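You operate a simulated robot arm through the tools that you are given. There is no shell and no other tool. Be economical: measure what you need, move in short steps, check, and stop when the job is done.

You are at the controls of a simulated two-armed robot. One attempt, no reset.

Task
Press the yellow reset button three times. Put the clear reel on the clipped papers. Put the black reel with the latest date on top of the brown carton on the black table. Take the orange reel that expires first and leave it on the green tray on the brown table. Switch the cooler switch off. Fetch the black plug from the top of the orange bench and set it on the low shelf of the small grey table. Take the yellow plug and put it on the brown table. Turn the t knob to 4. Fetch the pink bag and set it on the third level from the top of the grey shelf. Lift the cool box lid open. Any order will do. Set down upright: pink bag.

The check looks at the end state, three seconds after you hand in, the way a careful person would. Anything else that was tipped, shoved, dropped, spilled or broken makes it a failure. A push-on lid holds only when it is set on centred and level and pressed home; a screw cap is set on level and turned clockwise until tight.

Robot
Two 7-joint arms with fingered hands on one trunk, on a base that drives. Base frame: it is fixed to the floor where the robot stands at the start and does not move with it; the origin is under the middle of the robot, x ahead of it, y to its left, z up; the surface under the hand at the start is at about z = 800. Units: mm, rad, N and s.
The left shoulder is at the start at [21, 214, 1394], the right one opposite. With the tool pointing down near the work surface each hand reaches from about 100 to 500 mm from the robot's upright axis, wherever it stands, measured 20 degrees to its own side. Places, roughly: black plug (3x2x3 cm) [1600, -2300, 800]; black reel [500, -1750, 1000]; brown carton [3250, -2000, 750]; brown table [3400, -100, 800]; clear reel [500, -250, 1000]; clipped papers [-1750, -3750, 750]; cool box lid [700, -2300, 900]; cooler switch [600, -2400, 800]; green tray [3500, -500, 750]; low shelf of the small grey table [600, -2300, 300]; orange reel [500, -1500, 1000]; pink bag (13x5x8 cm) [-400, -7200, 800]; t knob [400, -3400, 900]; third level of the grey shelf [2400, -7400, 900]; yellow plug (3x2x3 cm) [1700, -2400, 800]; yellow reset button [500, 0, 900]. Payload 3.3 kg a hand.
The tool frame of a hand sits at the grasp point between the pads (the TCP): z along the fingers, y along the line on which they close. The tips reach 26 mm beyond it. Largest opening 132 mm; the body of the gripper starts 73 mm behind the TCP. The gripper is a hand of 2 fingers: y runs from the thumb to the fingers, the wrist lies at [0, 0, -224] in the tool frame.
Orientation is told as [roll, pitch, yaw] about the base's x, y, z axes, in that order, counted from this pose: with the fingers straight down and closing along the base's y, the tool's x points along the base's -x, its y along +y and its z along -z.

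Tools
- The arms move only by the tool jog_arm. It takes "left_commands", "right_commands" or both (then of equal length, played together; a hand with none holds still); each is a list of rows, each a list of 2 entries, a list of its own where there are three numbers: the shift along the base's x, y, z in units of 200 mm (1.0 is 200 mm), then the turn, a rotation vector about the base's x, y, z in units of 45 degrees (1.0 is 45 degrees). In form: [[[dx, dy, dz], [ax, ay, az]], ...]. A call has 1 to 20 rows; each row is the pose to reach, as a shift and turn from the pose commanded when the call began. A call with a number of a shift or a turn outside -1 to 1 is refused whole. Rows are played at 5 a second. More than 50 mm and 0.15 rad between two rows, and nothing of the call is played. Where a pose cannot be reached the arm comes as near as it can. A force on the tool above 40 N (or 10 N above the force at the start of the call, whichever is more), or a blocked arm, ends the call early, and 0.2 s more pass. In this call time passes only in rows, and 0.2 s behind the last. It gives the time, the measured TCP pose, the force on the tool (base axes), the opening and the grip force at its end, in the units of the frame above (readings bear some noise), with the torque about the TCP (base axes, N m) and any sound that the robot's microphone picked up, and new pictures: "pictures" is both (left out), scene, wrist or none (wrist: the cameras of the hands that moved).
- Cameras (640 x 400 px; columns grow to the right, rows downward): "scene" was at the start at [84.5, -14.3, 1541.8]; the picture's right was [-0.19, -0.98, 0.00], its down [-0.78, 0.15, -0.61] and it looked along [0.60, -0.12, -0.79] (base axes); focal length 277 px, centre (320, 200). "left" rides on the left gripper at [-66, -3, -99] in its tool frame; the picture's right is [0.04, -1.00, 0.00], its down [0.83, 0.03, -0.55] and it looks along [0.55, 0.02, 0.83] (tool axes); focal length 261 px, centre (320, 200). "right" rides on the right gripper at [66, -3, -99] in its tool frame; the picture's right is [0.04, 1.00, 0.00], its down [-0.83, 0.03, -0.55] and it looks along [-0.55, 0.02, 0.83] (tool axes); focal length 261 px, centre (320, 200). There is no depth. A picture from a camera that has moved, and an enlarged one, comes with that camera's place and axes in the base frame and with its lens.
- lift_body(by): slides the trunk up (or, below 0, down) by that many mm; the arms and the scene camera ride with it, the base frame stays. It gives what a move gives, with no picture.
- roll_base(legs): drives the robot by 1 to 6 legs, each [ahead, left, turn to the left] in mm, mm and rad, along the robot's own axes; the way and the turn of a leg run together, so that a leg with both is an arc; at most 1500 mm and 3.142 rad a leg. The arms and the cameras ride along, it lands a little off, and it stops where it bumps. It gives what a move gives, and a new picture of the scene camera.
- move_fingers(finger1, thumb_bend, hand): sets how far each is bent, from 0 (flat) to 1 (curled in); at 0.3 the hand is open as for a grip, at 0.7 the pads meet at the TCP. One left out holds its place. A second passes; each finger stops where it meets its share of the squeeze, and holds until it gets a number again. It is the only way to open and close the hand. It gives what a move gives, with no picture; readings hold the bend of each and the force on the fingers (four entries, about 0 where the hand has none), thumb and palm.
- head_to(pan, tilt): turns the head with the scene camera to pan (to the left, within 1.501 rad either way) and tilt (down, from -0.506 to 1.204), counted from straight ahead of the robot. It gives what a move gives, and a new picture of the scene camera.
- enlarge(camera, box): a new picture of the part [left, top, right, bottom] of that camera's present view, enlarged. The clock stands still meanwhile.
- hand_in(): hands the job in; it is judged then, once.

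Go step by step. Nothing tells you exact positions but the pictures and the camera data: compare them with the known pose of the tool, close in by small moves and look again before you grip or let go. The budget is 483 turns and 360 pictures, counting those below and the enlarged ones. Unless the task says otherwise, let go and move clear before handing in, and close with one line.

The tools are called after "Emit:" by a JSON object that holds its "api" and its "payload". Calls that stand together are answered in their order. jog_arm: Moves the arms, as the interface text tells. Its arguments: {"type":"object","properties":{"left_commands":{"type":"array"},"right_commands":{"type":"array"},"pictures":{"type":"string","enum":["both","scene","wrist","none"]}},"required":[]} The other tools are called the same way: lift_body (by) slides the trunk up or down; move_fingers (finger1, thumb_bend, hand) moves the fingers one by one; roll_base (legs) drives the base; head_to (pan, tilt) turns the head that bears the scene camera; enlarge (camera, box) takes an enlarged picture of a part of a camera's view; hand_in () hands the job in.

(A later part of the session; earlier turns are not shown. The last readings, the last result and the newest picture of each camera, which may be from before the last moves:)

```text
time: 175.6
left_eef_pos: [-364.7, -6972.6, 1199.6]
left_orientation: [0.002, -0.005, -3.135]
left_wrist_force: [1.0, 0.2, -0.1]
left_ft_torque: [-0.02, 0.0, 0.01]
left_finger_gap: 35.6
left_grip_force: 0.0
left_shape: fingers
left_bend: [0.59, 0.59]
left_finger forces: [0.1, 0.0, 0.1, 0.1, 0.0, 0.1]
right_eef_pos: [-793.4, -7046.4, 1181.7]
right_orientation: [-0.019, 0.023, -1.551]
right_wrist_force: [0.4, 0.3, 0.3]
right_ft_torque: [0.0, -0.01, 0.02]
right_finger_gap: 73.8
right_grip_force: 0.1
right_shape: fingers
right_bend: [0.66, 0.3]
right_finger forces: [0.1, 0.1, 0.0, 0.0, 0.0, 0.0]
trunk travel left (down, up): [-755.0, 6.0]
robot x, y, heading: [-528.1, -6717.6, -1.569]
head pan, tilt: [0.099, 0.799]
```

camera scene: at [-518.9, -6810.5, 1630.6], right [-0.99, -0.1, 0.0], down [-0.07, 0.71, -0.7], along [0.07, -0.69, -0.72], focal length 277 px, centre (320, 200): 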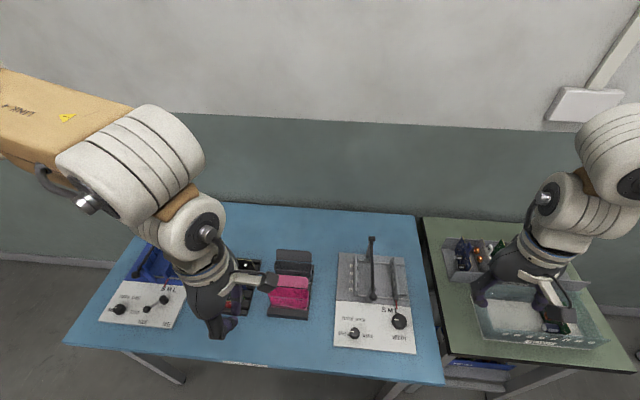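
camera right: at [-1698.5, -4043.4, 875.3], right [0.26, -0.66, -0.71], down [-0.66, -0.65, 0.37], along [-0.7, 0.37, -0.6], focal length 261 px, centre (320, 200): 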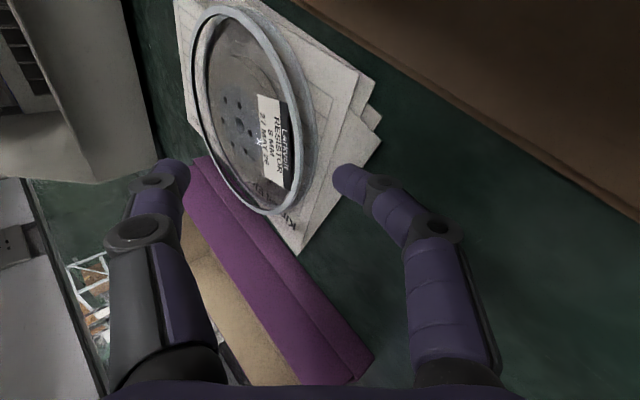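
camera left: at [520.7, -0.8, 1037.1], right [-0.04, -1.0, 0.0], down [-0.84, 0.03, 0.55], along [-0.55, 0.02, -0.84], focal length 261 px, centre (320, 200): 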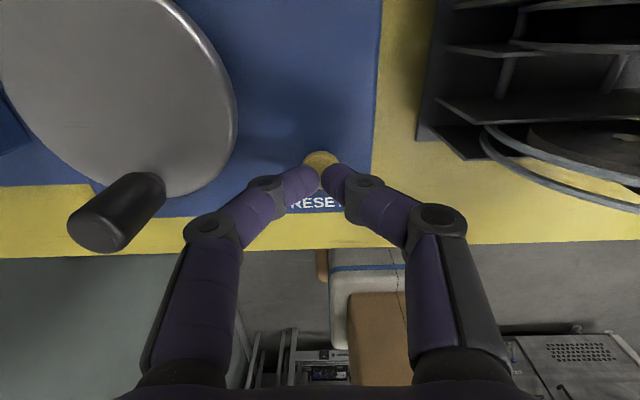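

I'll lower the trunk back 80 mm and bring the left hand over the bag.

Emit:
{"api": "lift_body", "payload": {"by": -80}}

Emit:
{"api": "jog_arm", "payload": {"left_commands": [[[-0.02, -0.2, -0.05], [0, 0, 0]], [[-0.04, -0.4, -0.1], [0, 0, 0]], [[-0.06, -0.6, -0.2], [0, 0, 0]], [[-0.08, -0.8, -0.3], [0, 0, 0]], [[-0.1, -1.0, -0.4], [0, 0, 0]]], "pictures": "both"}}

```text
time: 176.7
left_eef_pos: [-364.5, -6972.9, 1120.1]
left_orientation: [0.003, -0.006, -3.132]
left_wrist_force: [0.3, -0.3, -0.3]
left_ft_torque: [-0.03, 0.04, -0.02]
left_finger_gap: 35.6
left_grip_force: 0.1
left_shape: fingers
left_bend: [0.59, 0.59]
left_finger forces: [0.1, 0.1, 0.0, 0.0, 0.1, 0.1]
right_eef_pos: [-793.8, -7045.3, 1103.0]
right_orientation: [-0.018, 0.021, -1.553]
right_wrist_force: [-0.5, -1.2, 0.9]
right_ft_torque: [-0.02, 0.0, 0.01]
right_finger_gap: 73.7
right_grip_force: 0.1
right_shape: fingers
right_bend: [0.66, 0.3]
right_finger forces: [0.0, 0.0, 0.1, 0.1, 0.1, 0.0]
trunk travel left (down, up): [-675.0, 86.0]
robot x, y, heading: [-525.7, -6721.0, -1.567]
head pan, tilt: [0.099, 0.799]
```

```text
time: 177.9
left_eef_pos: [-413.2, -7127.8, 1054.8]
left_orientation: [0.005, -0.004, -3.127]
left_wrist_force: [0.4, 0.2, -1.0]
left_ft_torque: [0.04, 0.0, 0.0]
left_finger_gap: 36.1
left_grip_force: 0.3
left_shape: fingers
left_bend: [0.59, 0.59]
left_finger forces: [0.0, 0.0, 0.1, 0.0, 0.0, 0.0]
left hand out of reach, approached as far as the arm can: row 4, 5
right_eef_pos: [-793.9, -7044.5, 1102.6]
right_orientation: [-0.017, 0.02, -1.552]
right_wrist_force: [-0.2, 0.4, -0.8]
right_ft_torque: [0.06, -0.02, 0.0]
right_finger_gap: 74.0
right_grip_force: 0.0
right_shape: fingers
right_bend: [0.66, 0.3]
right_finger forces: [0.0, 0.0, 0.0, 0.0, 0.0, 0.2]
trunk travel left (down, up): [-675.0, 86.0]
robot x, y, heading: [-528.0, -6721.2, -1.567]
head pan, tilt: [0.099, 0.799]
camera scene: at [-519.8, -6810.6, 1550.5], right [-0.99, -0.1, 0.0], down [-0.07, 0.71, -0.7], along [0.07, -0.69, -0.72], focal length 277 px, centre (320, 200)
camera left: at [-477.8, -7125.4, 1155.2], right [0.03, 1.0, -0.01], down [0.83, -0.02, 0.55], along [0.55, -0.02, -0.83], focal length 261 px, centre (320, 200)
```

scene: 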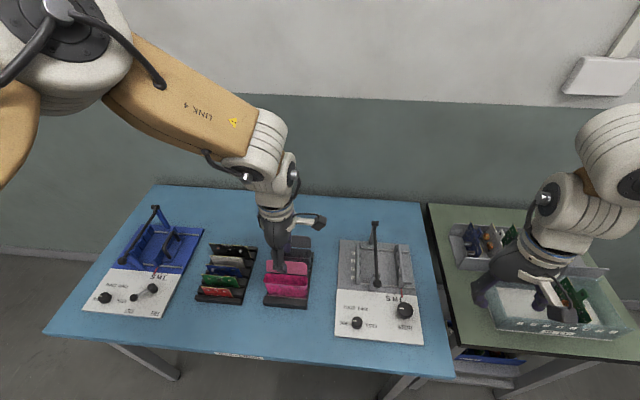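
left: 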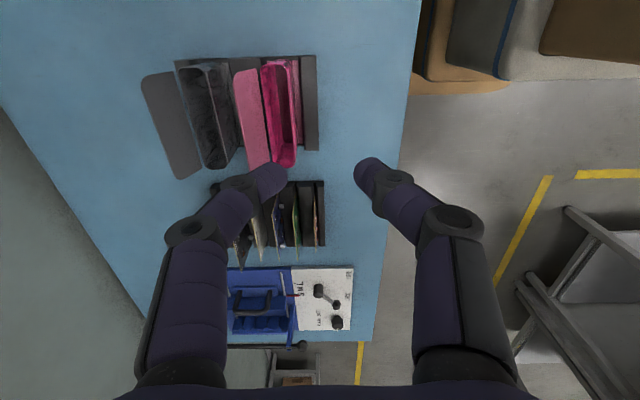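

The hand falls ~75 mm short. I'll look down at the base and table edge to see if I can go closer.

Emit:
{"api": "head_to", "payload": {"pan": 0.0, "tilt": 1.2}}

```text
time: 178.8
left_eef_pos: [-414.0, -7126.6, 1056.2]
left_orientation: [0.006, -0.004, -3.126]
left_wrist_force: [-0.3, 0.2, -0.3]
left_ft_torque: [0.0, 0.01, -0.01]
left_finger_gap: 35.9
left_grip_force: 0.0
left_shape: fingers
left_bend: [0.59, 0.59]
left_finger forces: [0.1, 0.2, 0.1, 0.1, 0.1, 0.1]
right_eef_pos: [-793.7, -7046.2, 1102.1]
right_orientation: [-0.021, 0.021, -1.552]
right_wrist_force: [0.7, -0.1, 0.2]
right_ft_torque: [0.03, 0.02, 0.01]
right_finger_gap: 73.7
right_grip_force: 0.0
right_shape: fingers
right_bend: [0.66, 0.3]
right_finger forces: [0.0, 0.1, 0.0, 0.0, 0.0, 0.1]
trunk travel left (down, up): [-675.0, 86.0]
robot x, y, heading: [-524.1, -6720.5, -1.572]
head pan, tilt: [0.0, 1.201]
camera scene: at [-527.3, -6786.4, 1522.8], right [-1.0, 0.0, 0.0], down [0.0, 0.93, -0.36], along [0.0, -0.36, -0.93], focal length 277 px, centre (320, 200)
```

scene: 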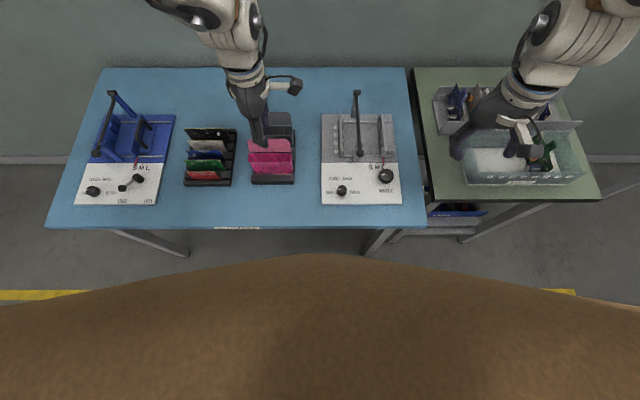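

The base can go a little closer between the table legs. I'll shift 50 mm left and 55 mm forward.

Emit:
{"api": "roll_base", "payload": {"legs": [[0, 50, 0], [55, 0, 0]]}}

Emit:
{"api": "jog_arm", "payload": {"left_commands": [[[-0.05, -0.02, -0.05], [0, 0, 0]], [[-0.08, -0.05, -0.12], [0, 0, 0]], [[-0.1, -0.08, -0.2], [0, 0, 0]]], "pictures": "both"}}

```text
time: 180.3
left_eef_pos: [-360.8, -7184.2, 1055.2]
left_orientation: [0.004, -0.005, -3.127]
left_wrist_force: [0.5, 0.3, -0.3]
left_ft_torque: [0.01, 0.06, -0.04]
left_finger_gap: 36.1
left_grip_force: 0.1
left_shape: fingers
left_bend: [0.59, 0.59]
left_finger forces: [0.1, 0.1, 0.0, 0.0, 0.0, 0.0]
right_eef_pos: [-743.1, -7102.4, 1101.9]
right_orientation: [-0.02, 0.021, -1.553]
right_wrist_force: [-0.3, -0.5, 0.3]
right_ft_torque: [0.07, 0.03, -0.01]
right_finger_gap: 73.6
right_grip_force: 0.0
right_shape: fingers
right_bend: [0.66, 0.3]
right_finger forces: [0.0, 0.0, 0.1, 0.0, 0.0, 0.1]
trunk travel left (down, up): [-675.0, 86.0]
robot x, y, heading: [-477.4, -6776.0, -1.566]
head pan, tilt: [0.0, 1.201]
camera scene: at [-475.0, -6844.7, 1522.6], right [-1.0, 0.0, 0.0], down [0.0, 0.93, -0.36], along [0.0, -0.36, -0.93], focal length 277 px, centre (320, 200)
```

scene: 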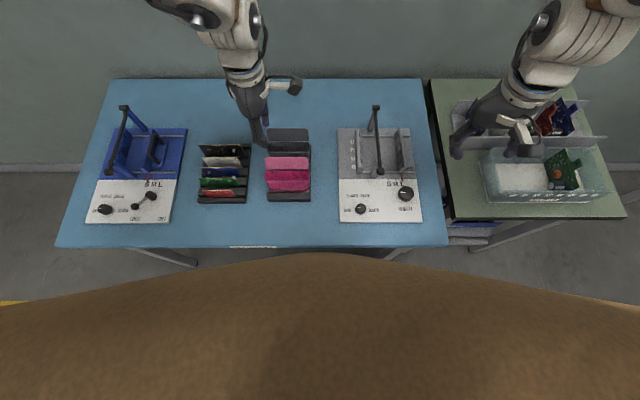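

```text
time: 181.1
left_eef_pos: [-388.5, -7186.3, 1020.1]
left_orientation: [0.009, -0.005, -3.124]
left_wrist_force: [-0.1, 0.9, 0.1]
left_ft_torque: [-0.05, 0.04, 0.02]
left_finger_gap: 35.9
left_grip_force: 0.1
left_shape: fingers
left_bend: [0.59, 0.59]
left_finger forces: [0.0, 0.1, 0.1, 0.0, 0.0, 0.0]
left hand out of reach, approached as far as the arm can: row 2, 3
right_eef_pos: [-743.7, -7100.5, 1102.6]
right_orientation: [-0.021, 0.019, -1.552]
right_wrist_force: [-0.6, -0.7, 0.6]
right_ft_torque: [0.0, -0.02, -0.01]
right_finger_gap: 73.9
right_grip_force: 0.0
right_shape: fingers
right_bend: [0.66, 0.3]
right_finger forces: [0.1, 0.0, 0.0, 0.1, 0.0, 0.0]
trunk travel left (down, up): [-675.0, 86.0]
robot x, y, heading: [-477.9, -6771.9, -1.571]
head pan, tilt: [0.0, 1.201]
camera scene: at [-476.9, -6840.9, 1522.8], right [-1.0, 0.0, 0.0], down [0.0, 0.93, -0.36], along [0.0, -0.36, -0.93], focal length 277 px, centre (320, 200)
camera left: at [-453.2, -7183.4, 1118.9], right [0.02, 1.0, -0.01], down [0.83, -0.01, 0.55], along [0.55, -0.02, -0.83], focal length 261 px, centre (320, 200)
```

scene: 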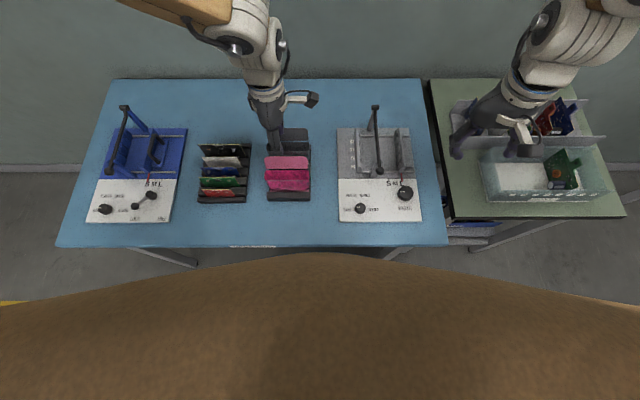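
left: 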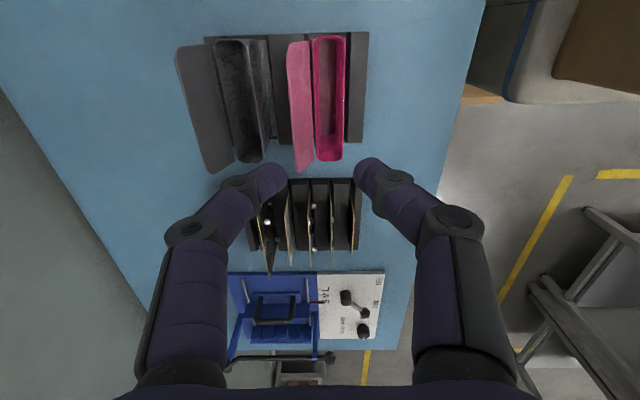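

The flap plane is at y≈-7204, x≈-388. I'll narrow the fingers, move the base 20 mm closer and lower the trunk 100 mm, which leaves the tips just above the flap.

Emit:
{"api": "move_fingers", "payload": {"hand": "left", "finger1": 0.615, "thumb_bend": 0.615}}

Emit:
{"api": "roll_base", "payload": {"legs": [[18, 0, 0]]}}

Emit:
{"api": "lift_body", "payload": {"by": -90}}

Emit:
{"api": "enlarge", "payload": {"camera": "left", "box": [160, 0, 480, 200]}}

```text
time: 182.1
left_eef_pos: [-386.9, -7186.1, 1018.3]
left_orientation: [0.007, -0.003, -3.124]
left_wrist_force: [-0.5, -0.3, -0.3]
left_ft_torque: [-0.02, 0.0, -0.01]
left_finger_gap: 30.6
left_grip_force: 0.1
left_shape: fingers
left_bend: [0.61, 0.61]
left_finger forces: [0.1, 0.1, 0.0, 0.0, 0.0, 0.0]
right_eef_pos: [-742.8, -7102.0, 1101.6]
right_orientation: [-0.021, 0.022, -1.553]
right_wrist_force: [0.2, 0.1, -0.2]
right_ft_torque: [0.03, 0.0, 0.02]
right_finger_gap: 73.7
right_grip_force: 0.1
right_shape: fingers
right_bend: [0.66, 0.3]
right_finger forces: [0.0, 0.0, 0.0, 0.1, 0.0, 0.0]
trunk travel left (down, up): [-675.0, 86.0]
robot x, y, heading: [-474.8, -6772.2, -1.568]
head pan, tilt: [0.0, 1.201]
```

```text
time: 182.9
left_eef_pos: [-387.5, -7204.5, 1020.0]
left_orientation: [0.008, -0.003, -3.124]
left_wrist_force: [-0.7, -0.4, 0.1]
left_ft_torque: [0.0, 0.01, 0.0]
left_finger_gap: 30.2
left_grip_force: 0.1
left_shape: fingers
left_bend: [0.61, 0.61]
left_finger forces: [0.0, 0.1, 0.1, 0.0, 0.0, 0.0]
right_eef_pos: [-743.6, -7119.0, 1101.9]
right_orientation: [-0.02, 0.021, -1.551]
right_wrist_force: [-0.4, -0.7, 1.0]
right_ft_torque: [0.03, -0.05, 0.03]
right_finger_gap: 73.8
right_grip_force: 0.0
right_shape: fingers
right_bend: [0.66, 0.3]
right_finger forces: [0.0, 0.1, 0.0, 0.0, 0.0, 0.0]
trunk travel left (down, up): [-675.0, 86.0]
robot x, y, heading: [-477.1, -6794.4, -1.571]
head pan, tilt: [0.0, 1.201]
camera scene: at [-476.5, -6859.9, 1522.7], right [-1.0, 0.0, 0.0], down [0.0, 0.93, -0.36], along [0.0, -0.36, -0.93], focal length 277 px, centre (320, 200)
```

scene: 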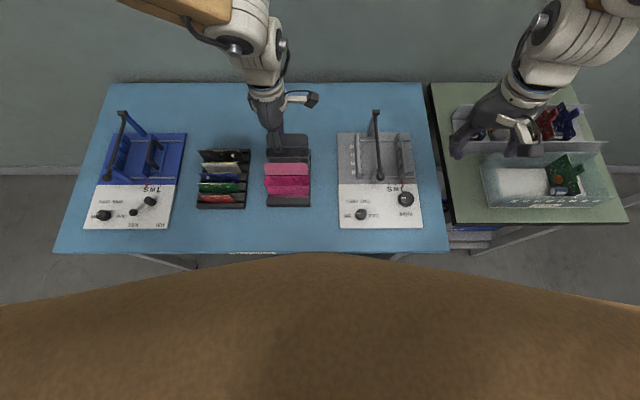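

```text
time: 184.1
left_eef_pos: [-388.5, -7204.4, 930.0]
left_orientation: [0.008, -0.005, -3.124]
left_wrist_force: [0.1, 0.7, 0.5]
left_ft_torque: [-0.01, -0.01, 0.02]
left_finger_gap: 30.1
left_grip_force: 0.2
left_shape: fingers
left_bend: [0.61, 0.61]
left_finger forces: [0.0, 0.0, 0.1, 0.0, 0.0, 0.0]
right_eef_pos: [-743.5, -7118.5, 1012.9]
right_orientation: [-0.021, 0.018, -1.553]
right_wrist_force: [0.5, 0.8, -1.0]
right_ft_torque: [-0.03, 0.01, 0.01]
right_finger_gap: 73.6
right_grip_force: 0.0
right_shape: fingers
right_bend: [0.66, 0.3]
right_finger forces: [0.0, 0.0, 0.0, 0.0, 0.0, 0.1]
trunk travel left (down, up): [-585.0, 176.0]
robot x, y, heading: [-478.5, -6794.3, -1.571]
head pan, tilt: [0.0, 1.201]
```

```text
2.00 times, centred on (320, 100) of left
camera zoom: at [-452.8, -7201.8, 1029.1], right [0.02, 1.0, -0.01], down [0.83, -0.01, 0.55], along [0.55, -0.02, -0.83], focal length 521 px, centre (320, 400)
```

zoom: 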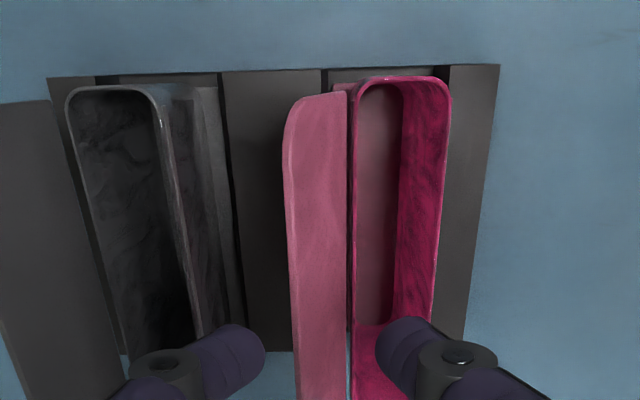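

The flap sits between the fingers, leaning back slightly. I'll descend 44 mm and close.

Emit:
{"api": "jog_arm", "payload": {"left_commands": [[[0, 0, -0.08], [0, 0, 0]], [[0, 0, -0.15], [0, 0, 0]], [[0, 0, -0.22], [0, 0, 0]]], "pictures": "wrist"}}

```text
time: 184.9
left_eef_pos: [-392.7, -7192.5, 893.1]
left_orientation: [0.008, -0.003, -3.122]
left_wrist_force: [0.4, -0.7, 0.0]
left_ft_torque: [0.02, 0.02, -0.02]
left_finger_gap: 30.4
left_grip_force: 0.1
left_shape: fingers
left_bend: [0.61, 0.61]
left_finger forces: [0.0, 0.0, 0.1, 0.0, 0.0, 0.0]
left hand out of reach, approached as far as the arm can: row 1, 2, 3
right_eef_pos: [-742.2, -7119.1, 1013.2]
right_orientation: [-0.018, 0.021, -1.551]
right_wrist_force: [-0.2, 0.0, -0.2]
right_ft_torque: [0.0, 0.03, -0.02]
right_finger_gap: 73.5
right_grip_force: 0.0
right_shape: fingers
right_bend: [0.66, 0.3]
right_finger forces: [0.0, 0.0, 0.1, 0.0, 0.0, 0.0]
trunk travel left (down, up): [-585.0, 176.0]
robot x, y, heading: [-478.3, -6791.2, -1.572]
head pan, tilt: [0.0, 1.201]
camera left: at [-457.9, -7189.3, 990.8], right [0.02, 1.0, -0.01], down [0.83, -0.01, 0.55], along [0.55, -0.02, -0.83], focal length 261 px, centre (320, 200)
```

left: 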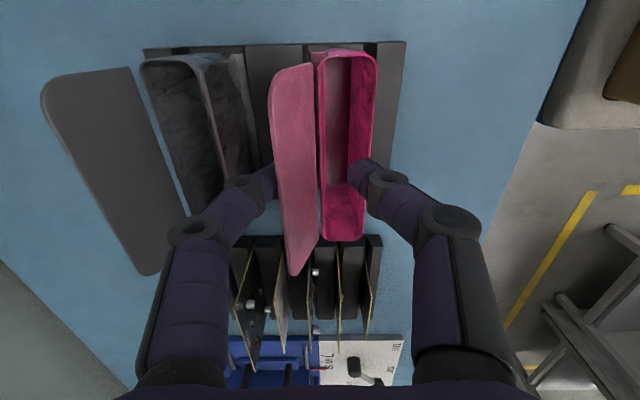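

The arm drifted 12 mm at its reach limit; I'll correct with a 12 mm base move and lower with the trunk.

Emit:
{"api": "roll_base", "payload": {"legs": [[11, 0, 0]]}}

Emit:
{"api": "lift_body", "payload": {"by": -10}}

Emit:
{"api": "enlarge", "payload": {"camera": "left", "box": [160, 0, 480, 300]}}

```text
time: 185.7
left_eef_pos: [-392.5, -7201.8, 891.1]
left_orientation: [0.007, -0.002, -3.121]
left_wrist_force: [-0.3, -0.8, 0.1]
left_ft_torque: [0.0, -0.01, 0.0]
left_finger_gap: 30.4
left_grip_force: 0.1
left_shape: fingers
left_bend: [0.61, 0.61]
left_finger forces: [0.0, 0.0, 0.1, 0.0, 0.0, 0.0]
right_eef_pos: [-743.4, -7129.5, 1011.3]
right_orientation: [-0.018, 0.022, -1.55]
right_wrist_force: [-1.2, 0.4, 0.2]
right_ft_torque: [0.0, -0.01, 0.01]
right_finger_gap: 74.0
right_grip_force: 0.1
right_shape: fingers
right_bend: [0.66, 0.3]
right_finger forces: [0.0, 0.0, 0.1, 0.1, 0.0, 0.0]
trunk travel left (down, up): [-585.0, 176.0]
robot x, y, heading: [-474.5, -6806.5, -1.571]
head pan, tilt: [0.0, 1.201]
camera scene: at [-476.5, -6873.0, 1432.7], right [-1.0, 0.0, 0.0], down [0.0, 0.93, -0.36], along [0.0, -0.36, -0.93], focal length 277 px, centre (320, 200)
```

scene: 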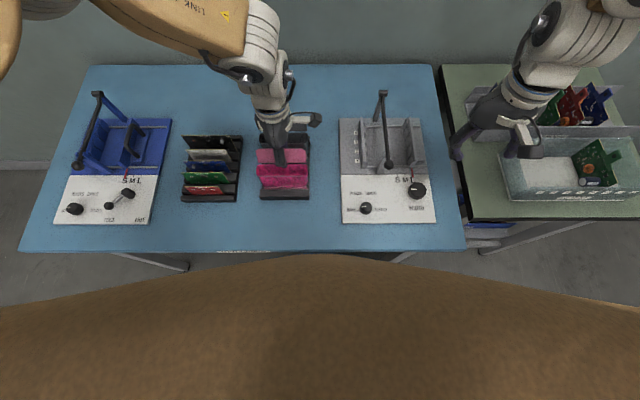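

```text
time: 186.2
left_eef_pos: [-393.6, -7202.1, 881.8]
left_orientation: [0.008, -0.003, -3.121]
left_wrist_force: [0.8, 0.1, -0.2]
left_ft_torque: [0.0, -0.01, -0.02]
left_finger_gap: 30.6
left_grip_force: 0.0
left_shape: fingers
left_bend: [0.61, 0.61]
left_finger forces: [0.0, 0.0, 0.0, 0.0, 0.0, 0.1]
right_eef_pos: [-742.8, -7130.1, 1002.7]
right_orientation: [-0.019, 0.021, -1.553]
right_wrist_force: [-0.5, 0.1, 0.7]
right_ft_torque: [0.02, -0.01, 0.03]
right_finger_gap: 73.9
right_grip_force: 0.0
right_shape: fingers
right_bend: [0.66, 0.3]
right_finger forces: [0.0, 0.0, 0.0, 0.1, 0.0, 0.0]
trunk travel left (down, up): [-575.0, 186.0]
robot x, y, heading: [-475.7, -6802.4, -1.575]
head pan, tilt: [0.0, 1.201]
```

```text
1.33 times, centred on (320, 150) of left
camera zoom: at [-457.9, -7200.0, 980.9], right [0.02, 1.0, -0.01], down [0.83, -0.01, 0.55], along [0.55, -0.02, -0.83], focal length 348 px, centre (320, 267)
```

zoom: 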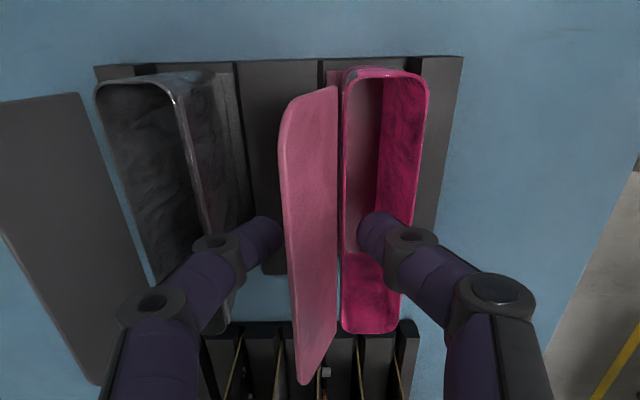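

The flap is between the fingers, so I'll close gently.

Emit:
{"api": "move_fingers", "payload": {"hand": "left", "finger1": 0.73, "thumb_bend": 0.73}}

Emit:
{"api": "lift_body", "payload": {"by": 40}}

Emit:
{"api": "enlarge", "payload": {"camera": "left", "box": [0, 0, 640, 400]}}

```text
time: 187.2
left_eef_pos: [-393.0, -7202.7, 881.8]
left_orientation: [0.008, -0.004, -3.122]
left_wrist_force: [0.3, -0.1, -0.3]
left_ft_torque: [-0.02, 0.0, 0.02]
left_finger_gap: 0.2
left_grip_force: 3.6
left_shape: fingers
left_bend: [0.72, 0.71]
left_finger forces: [3.5, 0.0, 0.0, 0.1, 3.6, 0.1]
right_eef_pos: [-742.8, -7129.8, 1002.2]
right_orientation: [-0.02, 0.022, -1.552]
right_wrist_force: [0.3, 0.2, 1.1]
right_ft_torque: [0.0, 0.02, -0.03]
right_finger_gap: 73.8
right_grip_force: 0.1
right_shape: fingers
right_bend: [0.66, 0.3]
right_finger forces: [0.0, 0.0, 0.0, 0.0, 0.1, 0.0]
trunk travel left (down, up): [-575.0, 186.0]
robot x, y, heading: [-477.4, -6806.6, -1.57]
head pan, tilt: [0.0, 1.201]
```

```text
time: 188.1
left_eef_pos: [-392.4, -7202.3, 921.9]
left_orientation: [0.01, -0.004, -3.118]
left_wrist_force: [1.0, 0.3, -0.4]
left_ft_torque: [-0.01, 0.0, -0.03]
left_finger_gap: 0.8
left_grip_force: 3.7
left_shape: fingers
left_bend: [0.72, 0.71]
left_finger forces: [3.6, 0.0, 0.1, 0.0, 3.6, 0.0]
right_eef_pos: [-743.0, -7129.9, 1042.4]
right_orientation: [-0.018, 0.021, -1.551]
right_wrist_force: [-1.1, 0.3, 0.0]
right_ft_torque: [0.01, -0.02, 0.0]
right_finger_gap: 73.5
right_grip_force: 0.1
right_shape: fingers
right_bend: [0.66, 0.3]
right_finger forces: [0.0, 0.0, 0.1, 0.0, 0.0, 0.0]
trunk travel left (down, up): [-615.0, 146.0]
robot x, y, heading: [-475.9, -6801.8, -1.574]
head pan, tilt: [0.0, 1.201]
```

```text
1.00 times, centred on (320, 200) of left (not enlarged: the box is as wide or as high as the picture)
camera zoom: at [-458.1, -7199.9, 1020.8], right [0.02, 1.0, -0.01], down [0.83, -0.01, 0.55], along [0.55, -0.02, -0.83], focal length 261 px, centre (320, 200)
```

zoom: 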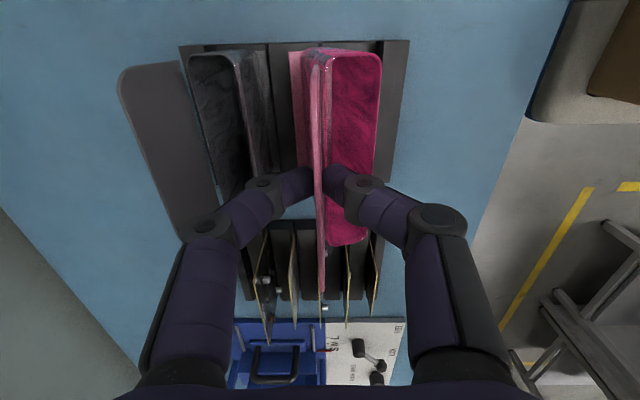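

The bag is lifted, hanging with its flap vertical. I'll firm up the grip, raise it well clear and back away.

Emit:
{"api": "move_fingers", "payload": {"hand": "left", "finger1": 0.77, "thumb_bend": 0.77}}

Emit:
{"api": "lift_body", "payload": {"by": 140}}

Emit:
{"api": "roll_base", "payload": {"legs": [[-450, 0, 0]]}}

Emit:
{"api": "head_to", "payload": {"pan": 1.2, "tilt": 0.35}}

```text
time: 189.1
left_eef_pos: [-393.2, -7201.7, 921.9]
left_orientation: [0.011, -0.004, -3.118]
left_wrist_force: [-0.3, 0.0, -0.2]
left_ft_torque: [0.02, 0.04, 0.01]
left_finger_gap: 0.1
left_grip_force: 8.6
left_shape: fingers
left_bend: [0.74, 0.72]
left_finger forces: [8.4, 0.1, 0.0, 0.1, 8.4, 0.0]
right_eef_pos: [-742.5, -7129.9, 1042.5]
right_orientation: [-0.02, 0.022, -1.551]
right_wrist_force: [0.7, -0.1, -0.2]
right_ft_torque: [-0.01, 0.04, -0.01]
right_finger_gap: 73.7
right_grip_force: 0.1
right_shape: fingers
right_bend: [0.66, 0.3]
right_finger forces: [0.0, 0.1, 0.0, 0.0, 0.0, 0.0]
trunk travel left (down, up): [-615.0, 146.0]
robot x, y, heading: [-477.0, -6805.2, -1.571]
head pan, tilt: [0.0, 1.201]
```

```text
time: 190.7
left_eef_pos: [-392.5, -7201.9, 1062.1]
left_orientation: [0.011, -0.003, -3.119]
left_wrist_force: [-0.1, 0.4, -0.3]
left_ft_torque: [-0.02, -0.04, 0.0]
left_finger_gap: 0.0
left_grip_force: 8.4
left_shape: fingers
left_bend: [0.74, 0.72]
left_finger forces: [8.4, 0.0, 0.1, 0.0, 8.4, 0.0]
right_eef_pos: [-743.1, -7130.2, 1181.7]
right_orientation: [-0.02, 0.02, -1.553]
right_wrist_force: [-0.9, 0.4, -0.3]
right_ft_torque: [0.02, -0.04, 0.01]
right_finger_gap: 73.7
right_grip_force: 0.0
right_shape: fingers
right_bend: [0.66, 0.3]
right_finger forces: [0.0, 0.0, 0.0, 0.0, 0.0, 0.0]
trunk travel left (down, up): [-755.0, 6.0]
robot x, y, heading: [-476.6, -6803.6, -1.574]
head pan, tilt: [0.0, 1.201]
```

```text
time: 193.5
left_eef_pos: [-391.7, -6744.3, 1060.2]
left_orientation: [0.012, -0.004, -3.106]
left_wrist_force: [-0.4, 0.8, -0.7]
left_ft_torque: [-0.02, 0.01, 0.01]
left_finger_gap: 0.0
left_grip_force: 8.2
left_shape: fingers
left_bend: [0.74, 0.72]
left_finger forces: [8.6, 0.0, 0.0, 0.0, 8.4, 0.0]
right_eef_pos: [-741.6, -6676.4, 1183.8]
right_orientation: [-0.019, 0.019, -1.54]
right_wrist_force: [0.1, -1.0, 0.0]
right_ft_torque: [0.0, 0.0, -0.04]
right_finger_gap: 73.8
right_grip_force: 0.0
right_shape: fingers
right_bend: [0.66, 0.3]
right_finger forces: [0.0, 0.0, 0.0, 0.1, 0.0, 0.1]
trunk travel left (down, up): [-755.0, 6.0]
robot x, y, heading: [-480.4, -6350.2, -1.564]
head pan, tilt: [0.0, 1.201]
camera scene: at [-478.5, -6413.3, 1602.9], right [-1.0, -0.01, 0.0], down [-0.01, 0.93, -0.36], along [0.0, -0.36, -0.93], focal length 277 px, centre (320, 200)
```

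scene: 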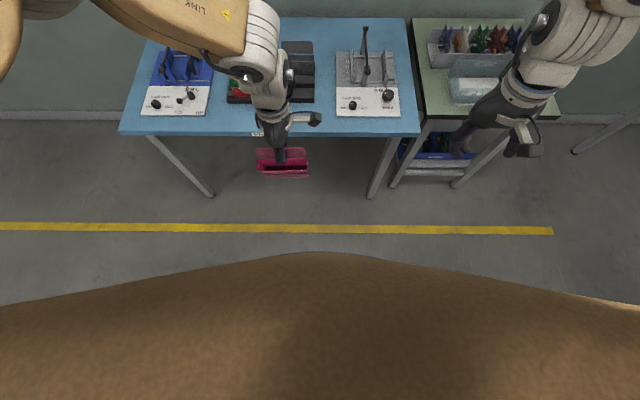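

```text
time: 194.9
left_eef_pos: [-391.0, -6745.2, 1061.9]
left_orientation: [0.01, -0.003, -3.106]
left_wrist_force: [-0.2, 0.4, -0.5]
left_ft_torque: [0.01, -0.03, 0.01]
left_finger_gap: 0.1
left_grip_force: 8.3
left_shape: fingers
left_bend: [0.74, 0.72]
left_finger forces: [8.3, 0.0, 0.0, 0.0, 8.4, 0.0]
right_eef_pos: [-742.0, -6676.4, 1181.7]
right_orientation: [-0.021, 0.021, -1.539]
right_wrist_force: [0.2, 0.0, 0.1]
right_ft_torque: [-0.02, 0.01, 0.02]
right_finger_gap: 73.7
right_grip_force: 0.0
right_shape: fingers
right_bend: [0.66, 0.3]
right_finger forces: [0.0, 0.1, 0.0, 0.1, 0.0, 0.0]
trunk travel left (down, up): [-755.0, 6.0]
robot x, y, heading: [-476.9, -6348.5, -1.558]
head pan, tilt: [1.201, 0.351]
camera scene: at [-392.0, -6390.8, 1670.2], right [-0.35, -0.94, 0.0], down [-0.32, 0.12, -0.94], along [0.88, -0.33, -0.34], focal length 277 px, centre (320, 200)
```

scene: 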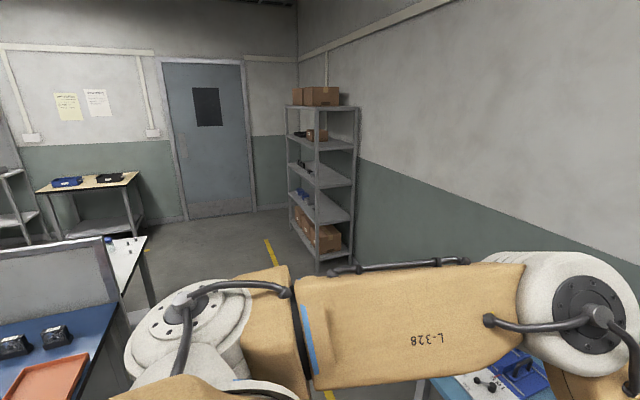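

The grey shelf stands in the far corner. I'll turn to face +x and drive towards it.

Emit:
{"api": "roll_base", "payload": {"legs": [[100, 0, 0], [0, 0, 1.56], [1200, 0, 0]]}}

Emit:
{"api": "head_to", "payload": {"pan": -0.5, "tilt": 0.4}}

```text
time: 205.4
left_eef_pos: [1096.8, -6384.5, 1062.1]
left_orientation: [0.008, -0.003, -1.561]
left_wrist_force: [0.1, -0.2, 1.3]
left_ft_torque: [-0.02, 0.0, 0.03]
left_finger_gap: 0.0
left_grip_force: 7.9
left_shape: fingers
left_bend: [0.74, 0.73]
left_finger forces: [8.0, 0.0, 0.0, 0.0, 8.0, 0.0]
right_eef_pos: [1021.2, -6734.8, 1182.9]
right_orientation: [-0.019, 0.021, 0.005]
right_wrist_force: [0.3, 1.0, 0.0]
right_ft_torque: [-0.02, 0.01, -0.01]
right_finger_gap: 73.7
right_grip_force: 0.1
right_shape: fingers
right_bend: [0.66, 0.3]
right_finger forces: [0.0, 0.0, 0.0, 0.1, 0.1, 0.0]
trunk travel left (down, up): [-755.0, 6.0]
robot x, y, heading: [698.5, -6463.7, -0.015]
head pan, tilt: [1.201, 0.351]
camera scene: at [743.1, -6376.8, 1670.2], right [0.93, -0.37, 0.0], down [-0.13, -0.32, -0.94], along [0.35, 0.87, -0.34], focal length 277 px, centre (320, 200)
```

scene: 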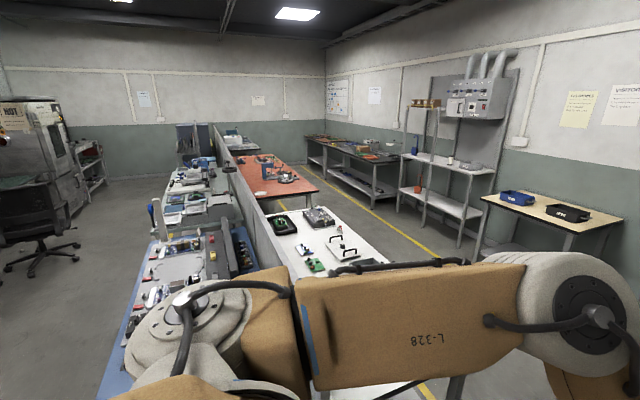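

```text
time: 207.1
left_eef_pos: [1096.7, -6383.7, 1061.4]
left_orientation: [0.01, -0.003, -1.561]
left_wrist_force: [-0.3, 0.3, -1.6]
left_ft_torque: [-0.01, -0.01, 0.02]
left_finger_gap: 0.0
left_grip_force: 7.8
left_shape: fingers
left_bend: [0.74, 0.73]
left_finger forces: [8.0, 0.0, 0.0, 0.1, 8.1, 0.0]
right_eef_pos: [1019.7, -6733.2, 1182.8]
right_orientation: [-0.019, 0.019, 0.004]
right_wrist_force: [0.8, -0.2, 0.1]
right_ft_torque: [-0.02, -0.01, -0.03]
right_finger_gap: 74.0
right_grip_force: 0.1
right_shape: fingers
right_bend: [0.66, 0.3]
right_finger forces: [0.1, 0.0, 0.1, 0.0, 0.0, 0.0]
trunk travel left (down, up): [-755.0, 6.0]
robot x, y, heading: [698.3, -6462.9, -0.013]
head pan, tilt: [-0.499, 0.4]
camera scene: at [788.8, -6508.6, 1665.7], right [-0.49, -0.87, 0.0], down [-0.34, 0.19, -0.92], along [0.8, -0.45, -0.39], focal length 277 px, centre (320, 200)
```

scene: 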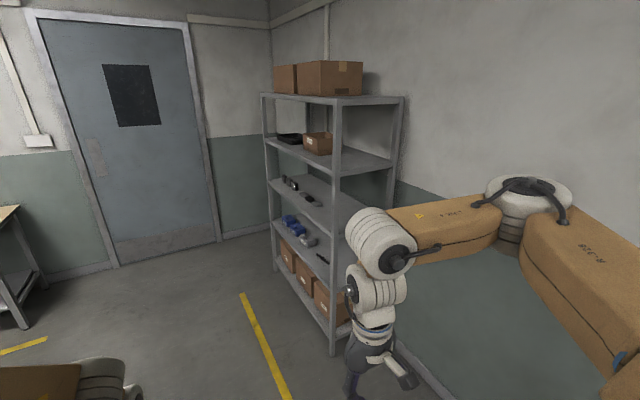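

I'll enlarge the shelf to see the third level.

Emit:
{"api": "enlarge", "payload": {"camera": "scene", "box": [250, 80, 410, 280]}}

```text
2.00 times, centred on (330, 180) of scene
camera zoom: at [788.8, -6508.6, 1665.7], right [-0.49, -0.87, 0.0], down [-0.34, 0.19, -0.92], along [0.8, -0.45, -0.39], focal length 555 px, centre (300, 240)
```

zoom: 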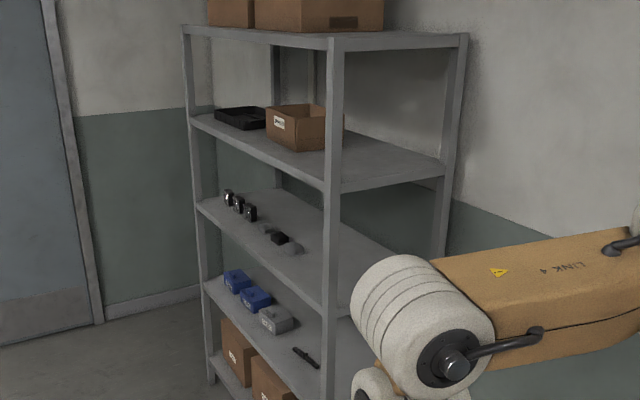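

Third level is at z≈928, with free space around x=2050. I want the bag's mouth facing into the shelf and the hand leaning outwards, so I'll yaw the left hand 180° and then approach facing -y.

Emit:
{"api": "jog_arm", "payload": {"left_commands": [[[-0.05, 0.06, 0], [0, 0, 0.18]], [[-0.1, 0.12, 0], [0, 0, 0.36]], [[-0.15, 0.18, 0], [0, 0, 0.54]], [[-0.2, 0.25, 0], [0, 0, 0.72]], [[-0.27, 0.33, 0], [0, 0, 0.9]], [[-0.33, 0.4, 0], [0, 0, 1.0]]], "pictures": "none"}}

Emit:
{"api": "jog_arm", "payload": {"left_commands": [[[0, 0, 0], [0, 0, 0.18]], [[0, 0, 0], [0, 0, 0.36]], [[0, 0, 0], [0, 0, 0.54]], [[0, 0, 0], [0, 0, 0.72]], [[0, 0, 0], [0, 0, 0.9]], [[0, 0, 0], [0, 0, 1.0]]], "pictures": "none"}}

Emit:
{"api": "jog_arm", "payload": {"left_commands": [[[0, 0, 0], [0, 0, 0.18]], [[0, 0, 0], [0, 0, 0.36]], [[0, 0, 0], [0, 0, 0.54]], [[0, 0, 0], [0, 0, 0.72]], [[0, 0, 0], [0, 0, 0.9]], [[0, 0, 0], [0, 0, 1.0]]], "pictures": "none"}}

Emit:
{"api": "jog_arm", "payload": {"left_commands": [[[0, 0, 0], [0, 0, 0.18]], [[0, 0, 0], [0, 0, 0.36]], [[0, 0, 0], [0, 0, 0.54]], [[0, 0, 0], [0, 0, 0.72]], [[0, 0, 0], [0, 0, 0.9]], [[0, 0, 0], [0, 0, 1.0]]], "pictures": "wrist"}}

```text
time: 208.5
left_eef_pos: [1029.6, -6302.5, 1063.3]
left_orientation: [0.009, -0.004, -0.773]
left_wrist_force: [0.3, -0.2, -0.7]
left_ft_torque: [0.0, -0.02, 0.0]
left_finger_gap: 0.0
left_grip_force: 8.8
left_shape: fingers
left_bend: [0.74, 0.73]
left_finger forces: [8.1, 0.0, 0.1, 0.1, 8.2, 0.0]
right_eef_pos: [1019.4, -6732.9, 1182.1]
right_orientation: [-0.019, 0.022, 0.007]
right_wrist_force: [0.4, -1.5, 0.4]
right_ft_torque: [-0.03, -0.02, 0.0]
right_finger_gap: 73.7
right_grip_force: 0.0
right_shape: fingers
right_bend: [0.66, 0.3]
right_finger forces: [0.0, 0.1, 0.1, 0.0, 0.0, 0.0]
trunk travel left (down, up): [-755.0, 6.0]
robot x, y, heading: [697.8, -6464.2, -0.015]
head pan, tilt: [-0.499, 0.4]
```

```text
time: 209.9
left_eef_pos: [1029.9, -6303.1, 1062.1]
left_orientation: [0.012, -0.002, 0.012]
left_wrist_force: [0.1, 0.0, -1.2]
left_ft_torque: [0.03, -0.05, -0.01]
left_finger_gap: 0.2
left_grip_force: 8.8
left_shape: fingers
left_bend: [0.74, 0.73]
left_finger forces: [8.2, 0.1, 0.0, 0.0, 8.1, 0.1]
right_eef_pos: [1019.7, -6733.9, 1182.1]
right_orientation: [-0.019, 0.021, 0.007]
right_wrist_force: [-0.3, 0.0, -0.8]
right_ft_torque: [-0.01, -0.02, 0.01]
right_finger_gap: 73.8
right_grip_force: 0.0
right_shape: fingers
right_bend: [0.66, 0.3]
right_finger forces: [0.0, 0.1, 0.0, 0.0, 0.0, 0.0]
trunk travel left (down, up): [-755.0, 6.0]
robot x, y, heading: [700.3, -6461.5, -0.013]
head pan, tilt: [-0.499, 0.4]
```

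```text
time: 211.3
left_eef_pos: [1031.8, -6304.3, 1062.6]
left_orientation: [0.012, -0.002, 0.797]
left_wrist_force: [0.1, 1.6, 0.2]
left_ft_torque: [-0.01, 0.01, 0.0]
left_finger_gap: 0.1
left_grip_force: 7.8
left_shape: fingers
left_bend: [0.74, 0.73]
left_finger forces: [8.1, 0.1, 0.0, 0.0, 8.2, 0.0]
right_eef_pos: [1019.6, -6733.6, 1182.3]
right_orientation: [-0.02, 0.021, 0.005]
right_wrist_force: [0.2, 0.3, -0.4]
right_ft_torque: [-0.01, 0.0, 0.01]
right_finger_gap: 73.8
right_grip_force: 0.1
right_shape: fingers
right_bend: [0.66, 0.3]
right_finger forces: [0.1, 0.0, 0.0, 0.0, 0.1, 0.0]
trunk travel left (down, up): [-755.0, 6.0]
robot x, y, heading: [697.9, -6462.0, -0.016]
head pan, tilt: [-0.499, 0.4]
```

```text
time: 212.7
left_eef_pos: [1029.7, -6305.0, 1062.4]
left_orientation: [0.012, -0.005, 1.583]
left_wrist_force: [0.0, 0.5, -1.5]
left_ft_torque: [-0.01, 0.0, 0.01]
left_finger_gap: 0.1
left_grip_force: 8.3
left_shape: fingers
left_bend: [0.74, 0.73]
left_finger forces: [8.3, 0.0, 0.1, 0.1, 8.2, 0.0]
right_eef_pos: [1019.7, -6734.2, 1182.4]
right_orientation: [-0.019, 0.022, 0.005]
right_wrist_force: [-0.9, -0.2, 0.1]
right_ft_torque: [-0.04, 0.02, -0.03]
right_finger_gap: 73.8
right_grip_force: 0.1
right_shape: fingers
right_bend: [0.66, 0.3]
right_finger forces: [0.0, 0.0, 0.0, 0.1, 0.0, 0.1]
trunk travel left (down, up): [-755.0, 6.0]
robot x, y, heading: [699.0, -6462.9, -0.014]
head pan, tilt: [-0.499, 0.4]
camera left: at [1033.5, -6238.8, 1161.1], right [1.0, -0.03, -0.01], down [-0.02, -0.83, 0.55], along [-0.03, -0.55, -0.83], focal length 261 px, centre (320, 200)
```

left: 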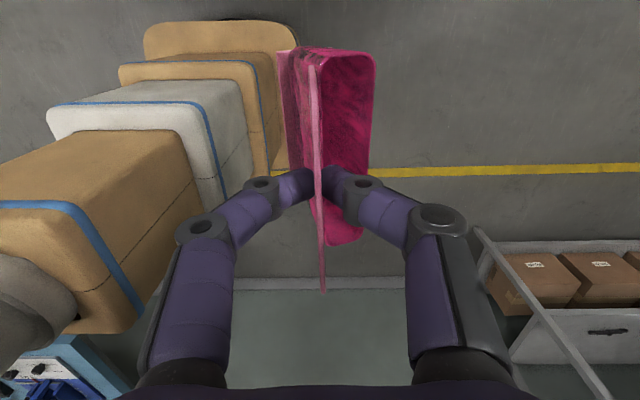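

The flip worked, with the mouth now facing away from the robot. I'll drive along and turn to face the shelf.

Emit:
{"api": "roll_base", "payload": {"legs": [[1190, 0, 0.014], [0, 0, -1.57]]}}

Emit:
{"api": "head_to", "payload": {"pan": 0.2, "tilt": 0.55}}

```text
time: 222.6
left_eef_pos: [2042.2, -6796.2, 1062.3]
left_orientation: [0.011, -0.004, 0.006]
left_wrist_force: [0.7, -0.3, -1.2]
left_ft_torque: [0.03, -0.01, -0.03]
left_finger_gap: 0.3
left_grip_force: 8.0
left_shape: fingers
left_bend: [0.74, 0.73]
left_finger forces: [8.2, 0.0, 0.1, 0.0, 8.2, 0.0]
right_eef_pos: [1612.1, -6783.1, 1182.4]
right_orientation: [-0.02, 0.021, -1.569]
right_wrist_force: [0.3, 1.1, 0.5]
right_ft_torque: [0.04, -0.03, -0.01]
right_finger_gap: 73.8
right_grip_force: 0.0
right_shape: fingers
right_bend: [0.66, 0.3]
right_finger forces: [0.0, 0.1, 0.0, 0.0, 0.0, 0.0]
trunk travel left (down, up): [-755.0, 6.0]
robot x, y, heading: [1886.5, -6462.2, -1.588]
head pan, tilt: [-0.499, 0.4]
camera scene: at [1838.6, -6553.1, 1665.7], right [-0.87, 0.49, 0.0], down [0.19, 0.34, -0.92], along [-0.45, -0.8, -0.39], focal length 277 px, centre (320, 200)
```

scene: 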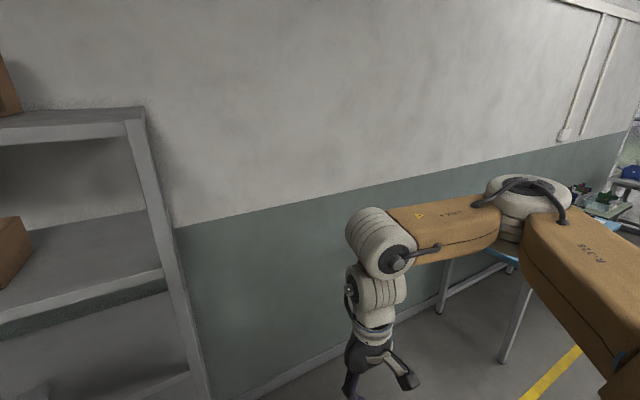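

```text
time: 223.7
left_eef_pos: [2041.7, -6795.5, 1061.7]
left_orientation: [0.011, -0.002, 0.006]
left_wrist_force: [0.0, 0.0, 0.4]
left_ft_torque: [-0.01, -0.02, 0.0]
left_finger_gap: 0.1
left_grip_force: 8.0
left_shape: fingers
left_bend: [0.74, 0.73]
left_finger forces: [8.1, 0.1, 0.1, 0.0, 8.2, 0.0]
right_eef_pos: [1611.8, -6784.4, 1181.8]
right_orientation: [-0.019, 0.021, -1.568]
right_wrist_force: [0.7, -0.1, -0.5]
right_ft_torque: [-0.01, -0.01, 0.02]
right_finger_gap: 73.7
right_grip_force: 0.0
right_shape: fingers
right_bend: [0.66, 0.3]
right_finger forces: [0.1, 0.0, 0.0, 0.1, 0.1, 0.1]
trunk travel left (down, up): [-755.0, 6.0]
robot x, y, heading: [1883.8, -6463.9, -1.589]
head pan, tilt: [0.201, 0.55]
camera scene: at [1900.6, -6560.9, 1652.0], right [-0.98, -0.18, 0.0], down [-0.1, 0.51, -0.85], along [0.16, -0.84, -0.52], focal length 277 px, centre (320, 200)
```

scene: 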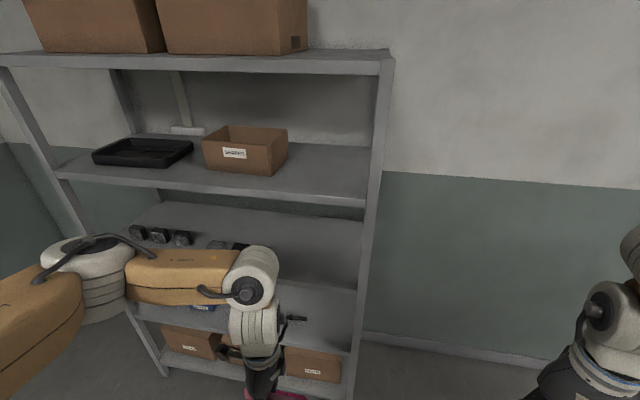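

Now tilt the left hand about 23° so the pouch becomes level, and check it from the wrist camera.

Emit:
{"api": "jog_arm", "payload": {"left_commands": [[[0, 0, 0], [-0.17, 0, 0]], [[0, 0, 0], [-0.34, 0, 0]], [[0, 0, 0], [-0.51, 0, 0]]], "pictures": "both"}}

```text
time: 224.5
left_eef_pos: [2042.0, -6796.9, 1061.9]
left_orientation: [-0.392, 0.002, 0.007]
left_wrist_force: [0.8, 0.0, -0.3]
left_ft_torque: [0.0, 0.0, 0.02]
left_finger_gap: 0.2
left_grip_force: 8.4
left_shape: fingers
left_bend: [0.74, 0.73]
left_finger forces: [8.2, 0.0, 0.0, 0.0, 8.1, 0.1]
right_eef_pos: [1611.9, -6784.1, 1181.7]
right_orientation: [-0.018, 0.02, -1.568]
right_wrist_force: [-0.3, -0.7, 0.4]
right_ft_torque: [-0.03, -0.01, 0.03]
right_finger_gap: 73.7
right_grip_force: 0.1
right_shape: fingers
right_bend: [0.66, 0.3]
right_finger forces: [0.0, 0.0, 0.0, 0.0, 0.0, 0.0]
trunk travel left (down, up): [-755.0, 6.0]
robot x, y, heading: [1886.5, -6464.7, -1.587]
head pan, tilt: [0.201, 0.55]
camera scene: at [1900.1, -6560.5, 1652.0], right [-0.98, -0.18, 0.0], down [-0.1, 0.51, -0.85], along [0.16, -0.84, -0.52], focal length 277 px, centre (320, 200)
camera left: at [2106.8, -6759.9, 1154.7], right [-0.03, -0.92, 0.38], down [-0.83, 0.24, 0.5], along [-0.55, -0.3, -0.78], focal length 261 px, centre (320, 200)
```

scene: 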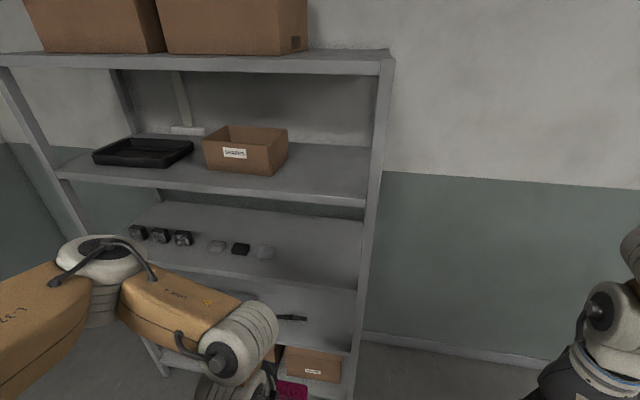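
left: 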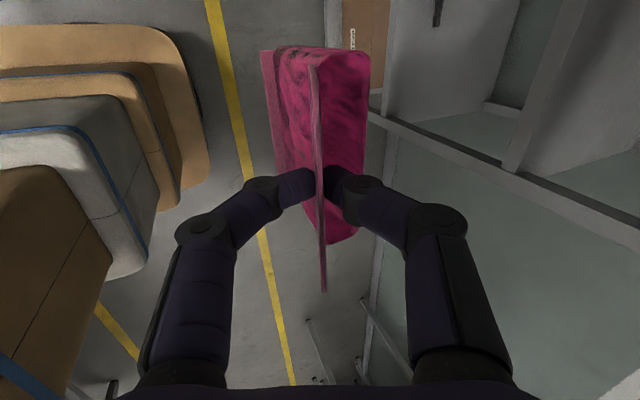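

Emit:
{"api": "head_to", "payload": {"pan": 0.3, "tilt": 0.95}}

Emit:
{"api": "enlarge", "payload": {"camera": "scene", "box": [200, 130, 440, 330]}}

```text
time: 225.3
left_eef_pos: [2041.8, -6796.8, 1062.3]
left_orientation: [-0.389, -0.001, 0.008]
left_wrist_force: [-0.1, 0.2, -0.5]
left_ft_torque: [-0.01, 0.0, 0.0]
left_finger_gap: 0.0
left_grip_force: 7.4
left_shape: fingers
left_bend: [0.74, 0.73]
left_finger forces: [8.2, 0.0, 0.0, 0.0, 8.0, 0.1]
right_eef_pos: [1613.1, -6782.8, 1183.0]
right_orientation: [-0.018, 0.021, -1.569]
right_wrist_force: [0.3, 0.0, -0.3]
right_ft_torque: [0.01, 0.0, -0.01]
right_finger_gap: 73.7
right_grip_force: 0.0
right_shape: fingers
right_bend: [0.66, 0.3]
right_finger forces: [0.0, 0.1, 0.0, 0.0, 0.0, 0.0]
trunk travel left (down, up): [-755.0, 6.0]
robot x, y, heading: [1881.7, -6460.5, -1.586]
head pan, tilt: [0.3, 0.949]
camera scene: at [1904.6, -6542.4, 1619.1], right [-0.96, -0.28, 0.0], down [-0.23, 0.78, -0.58], along [0.16, -0.56, -0.81], focal length 277 px, centre (320, 200)
```

scene: 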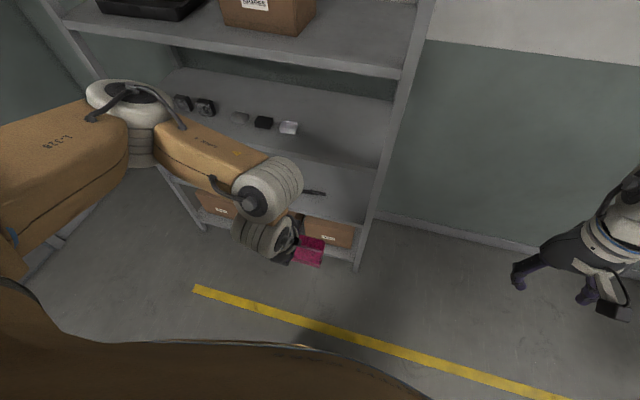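

```text
2.00 times, centred on (320, 230) of scene
camera zoom: at [1904.6, -6542.4, 1619.1], right [-0.96, -0.28, 0.0], down [-0.23, 0.78, -0.58], along [0.16, -0.56, -0.81], focal length 555 px, centre (320, 140)
```

zoom: 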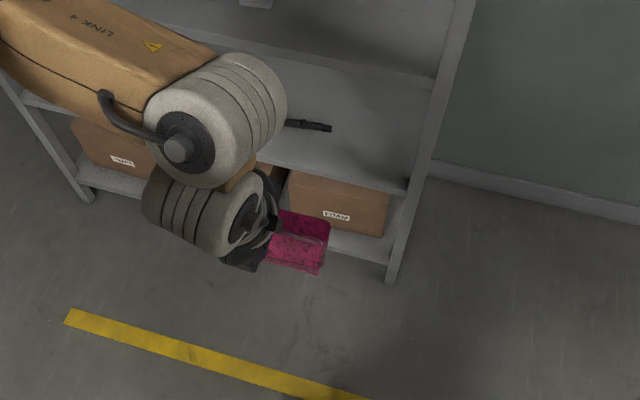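

Emit:
{"api": "enlarge", "payload": {"camera": "scene", "box": [230, 30, 430, 280]}}

```text
1.60 times, centred on (330, 155) of scene
camera zoom: at [1904.6, -6542.4, 1619.1], right [-0.96, -0.28, 0.0], down [-0.23, 0.78, -0.58], along [0.16, -0.56, -0.81], focal length 444 px, centre (304, 272)
```

zoom: 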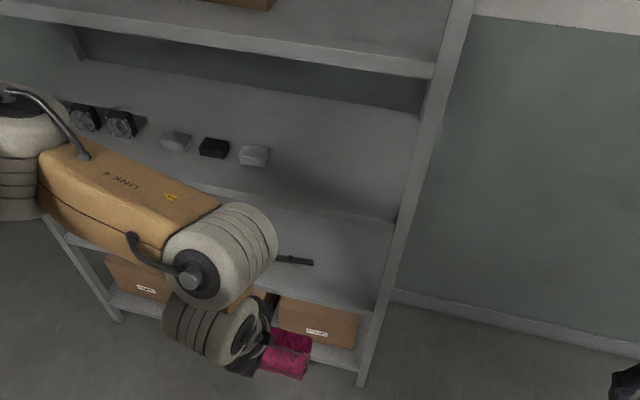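

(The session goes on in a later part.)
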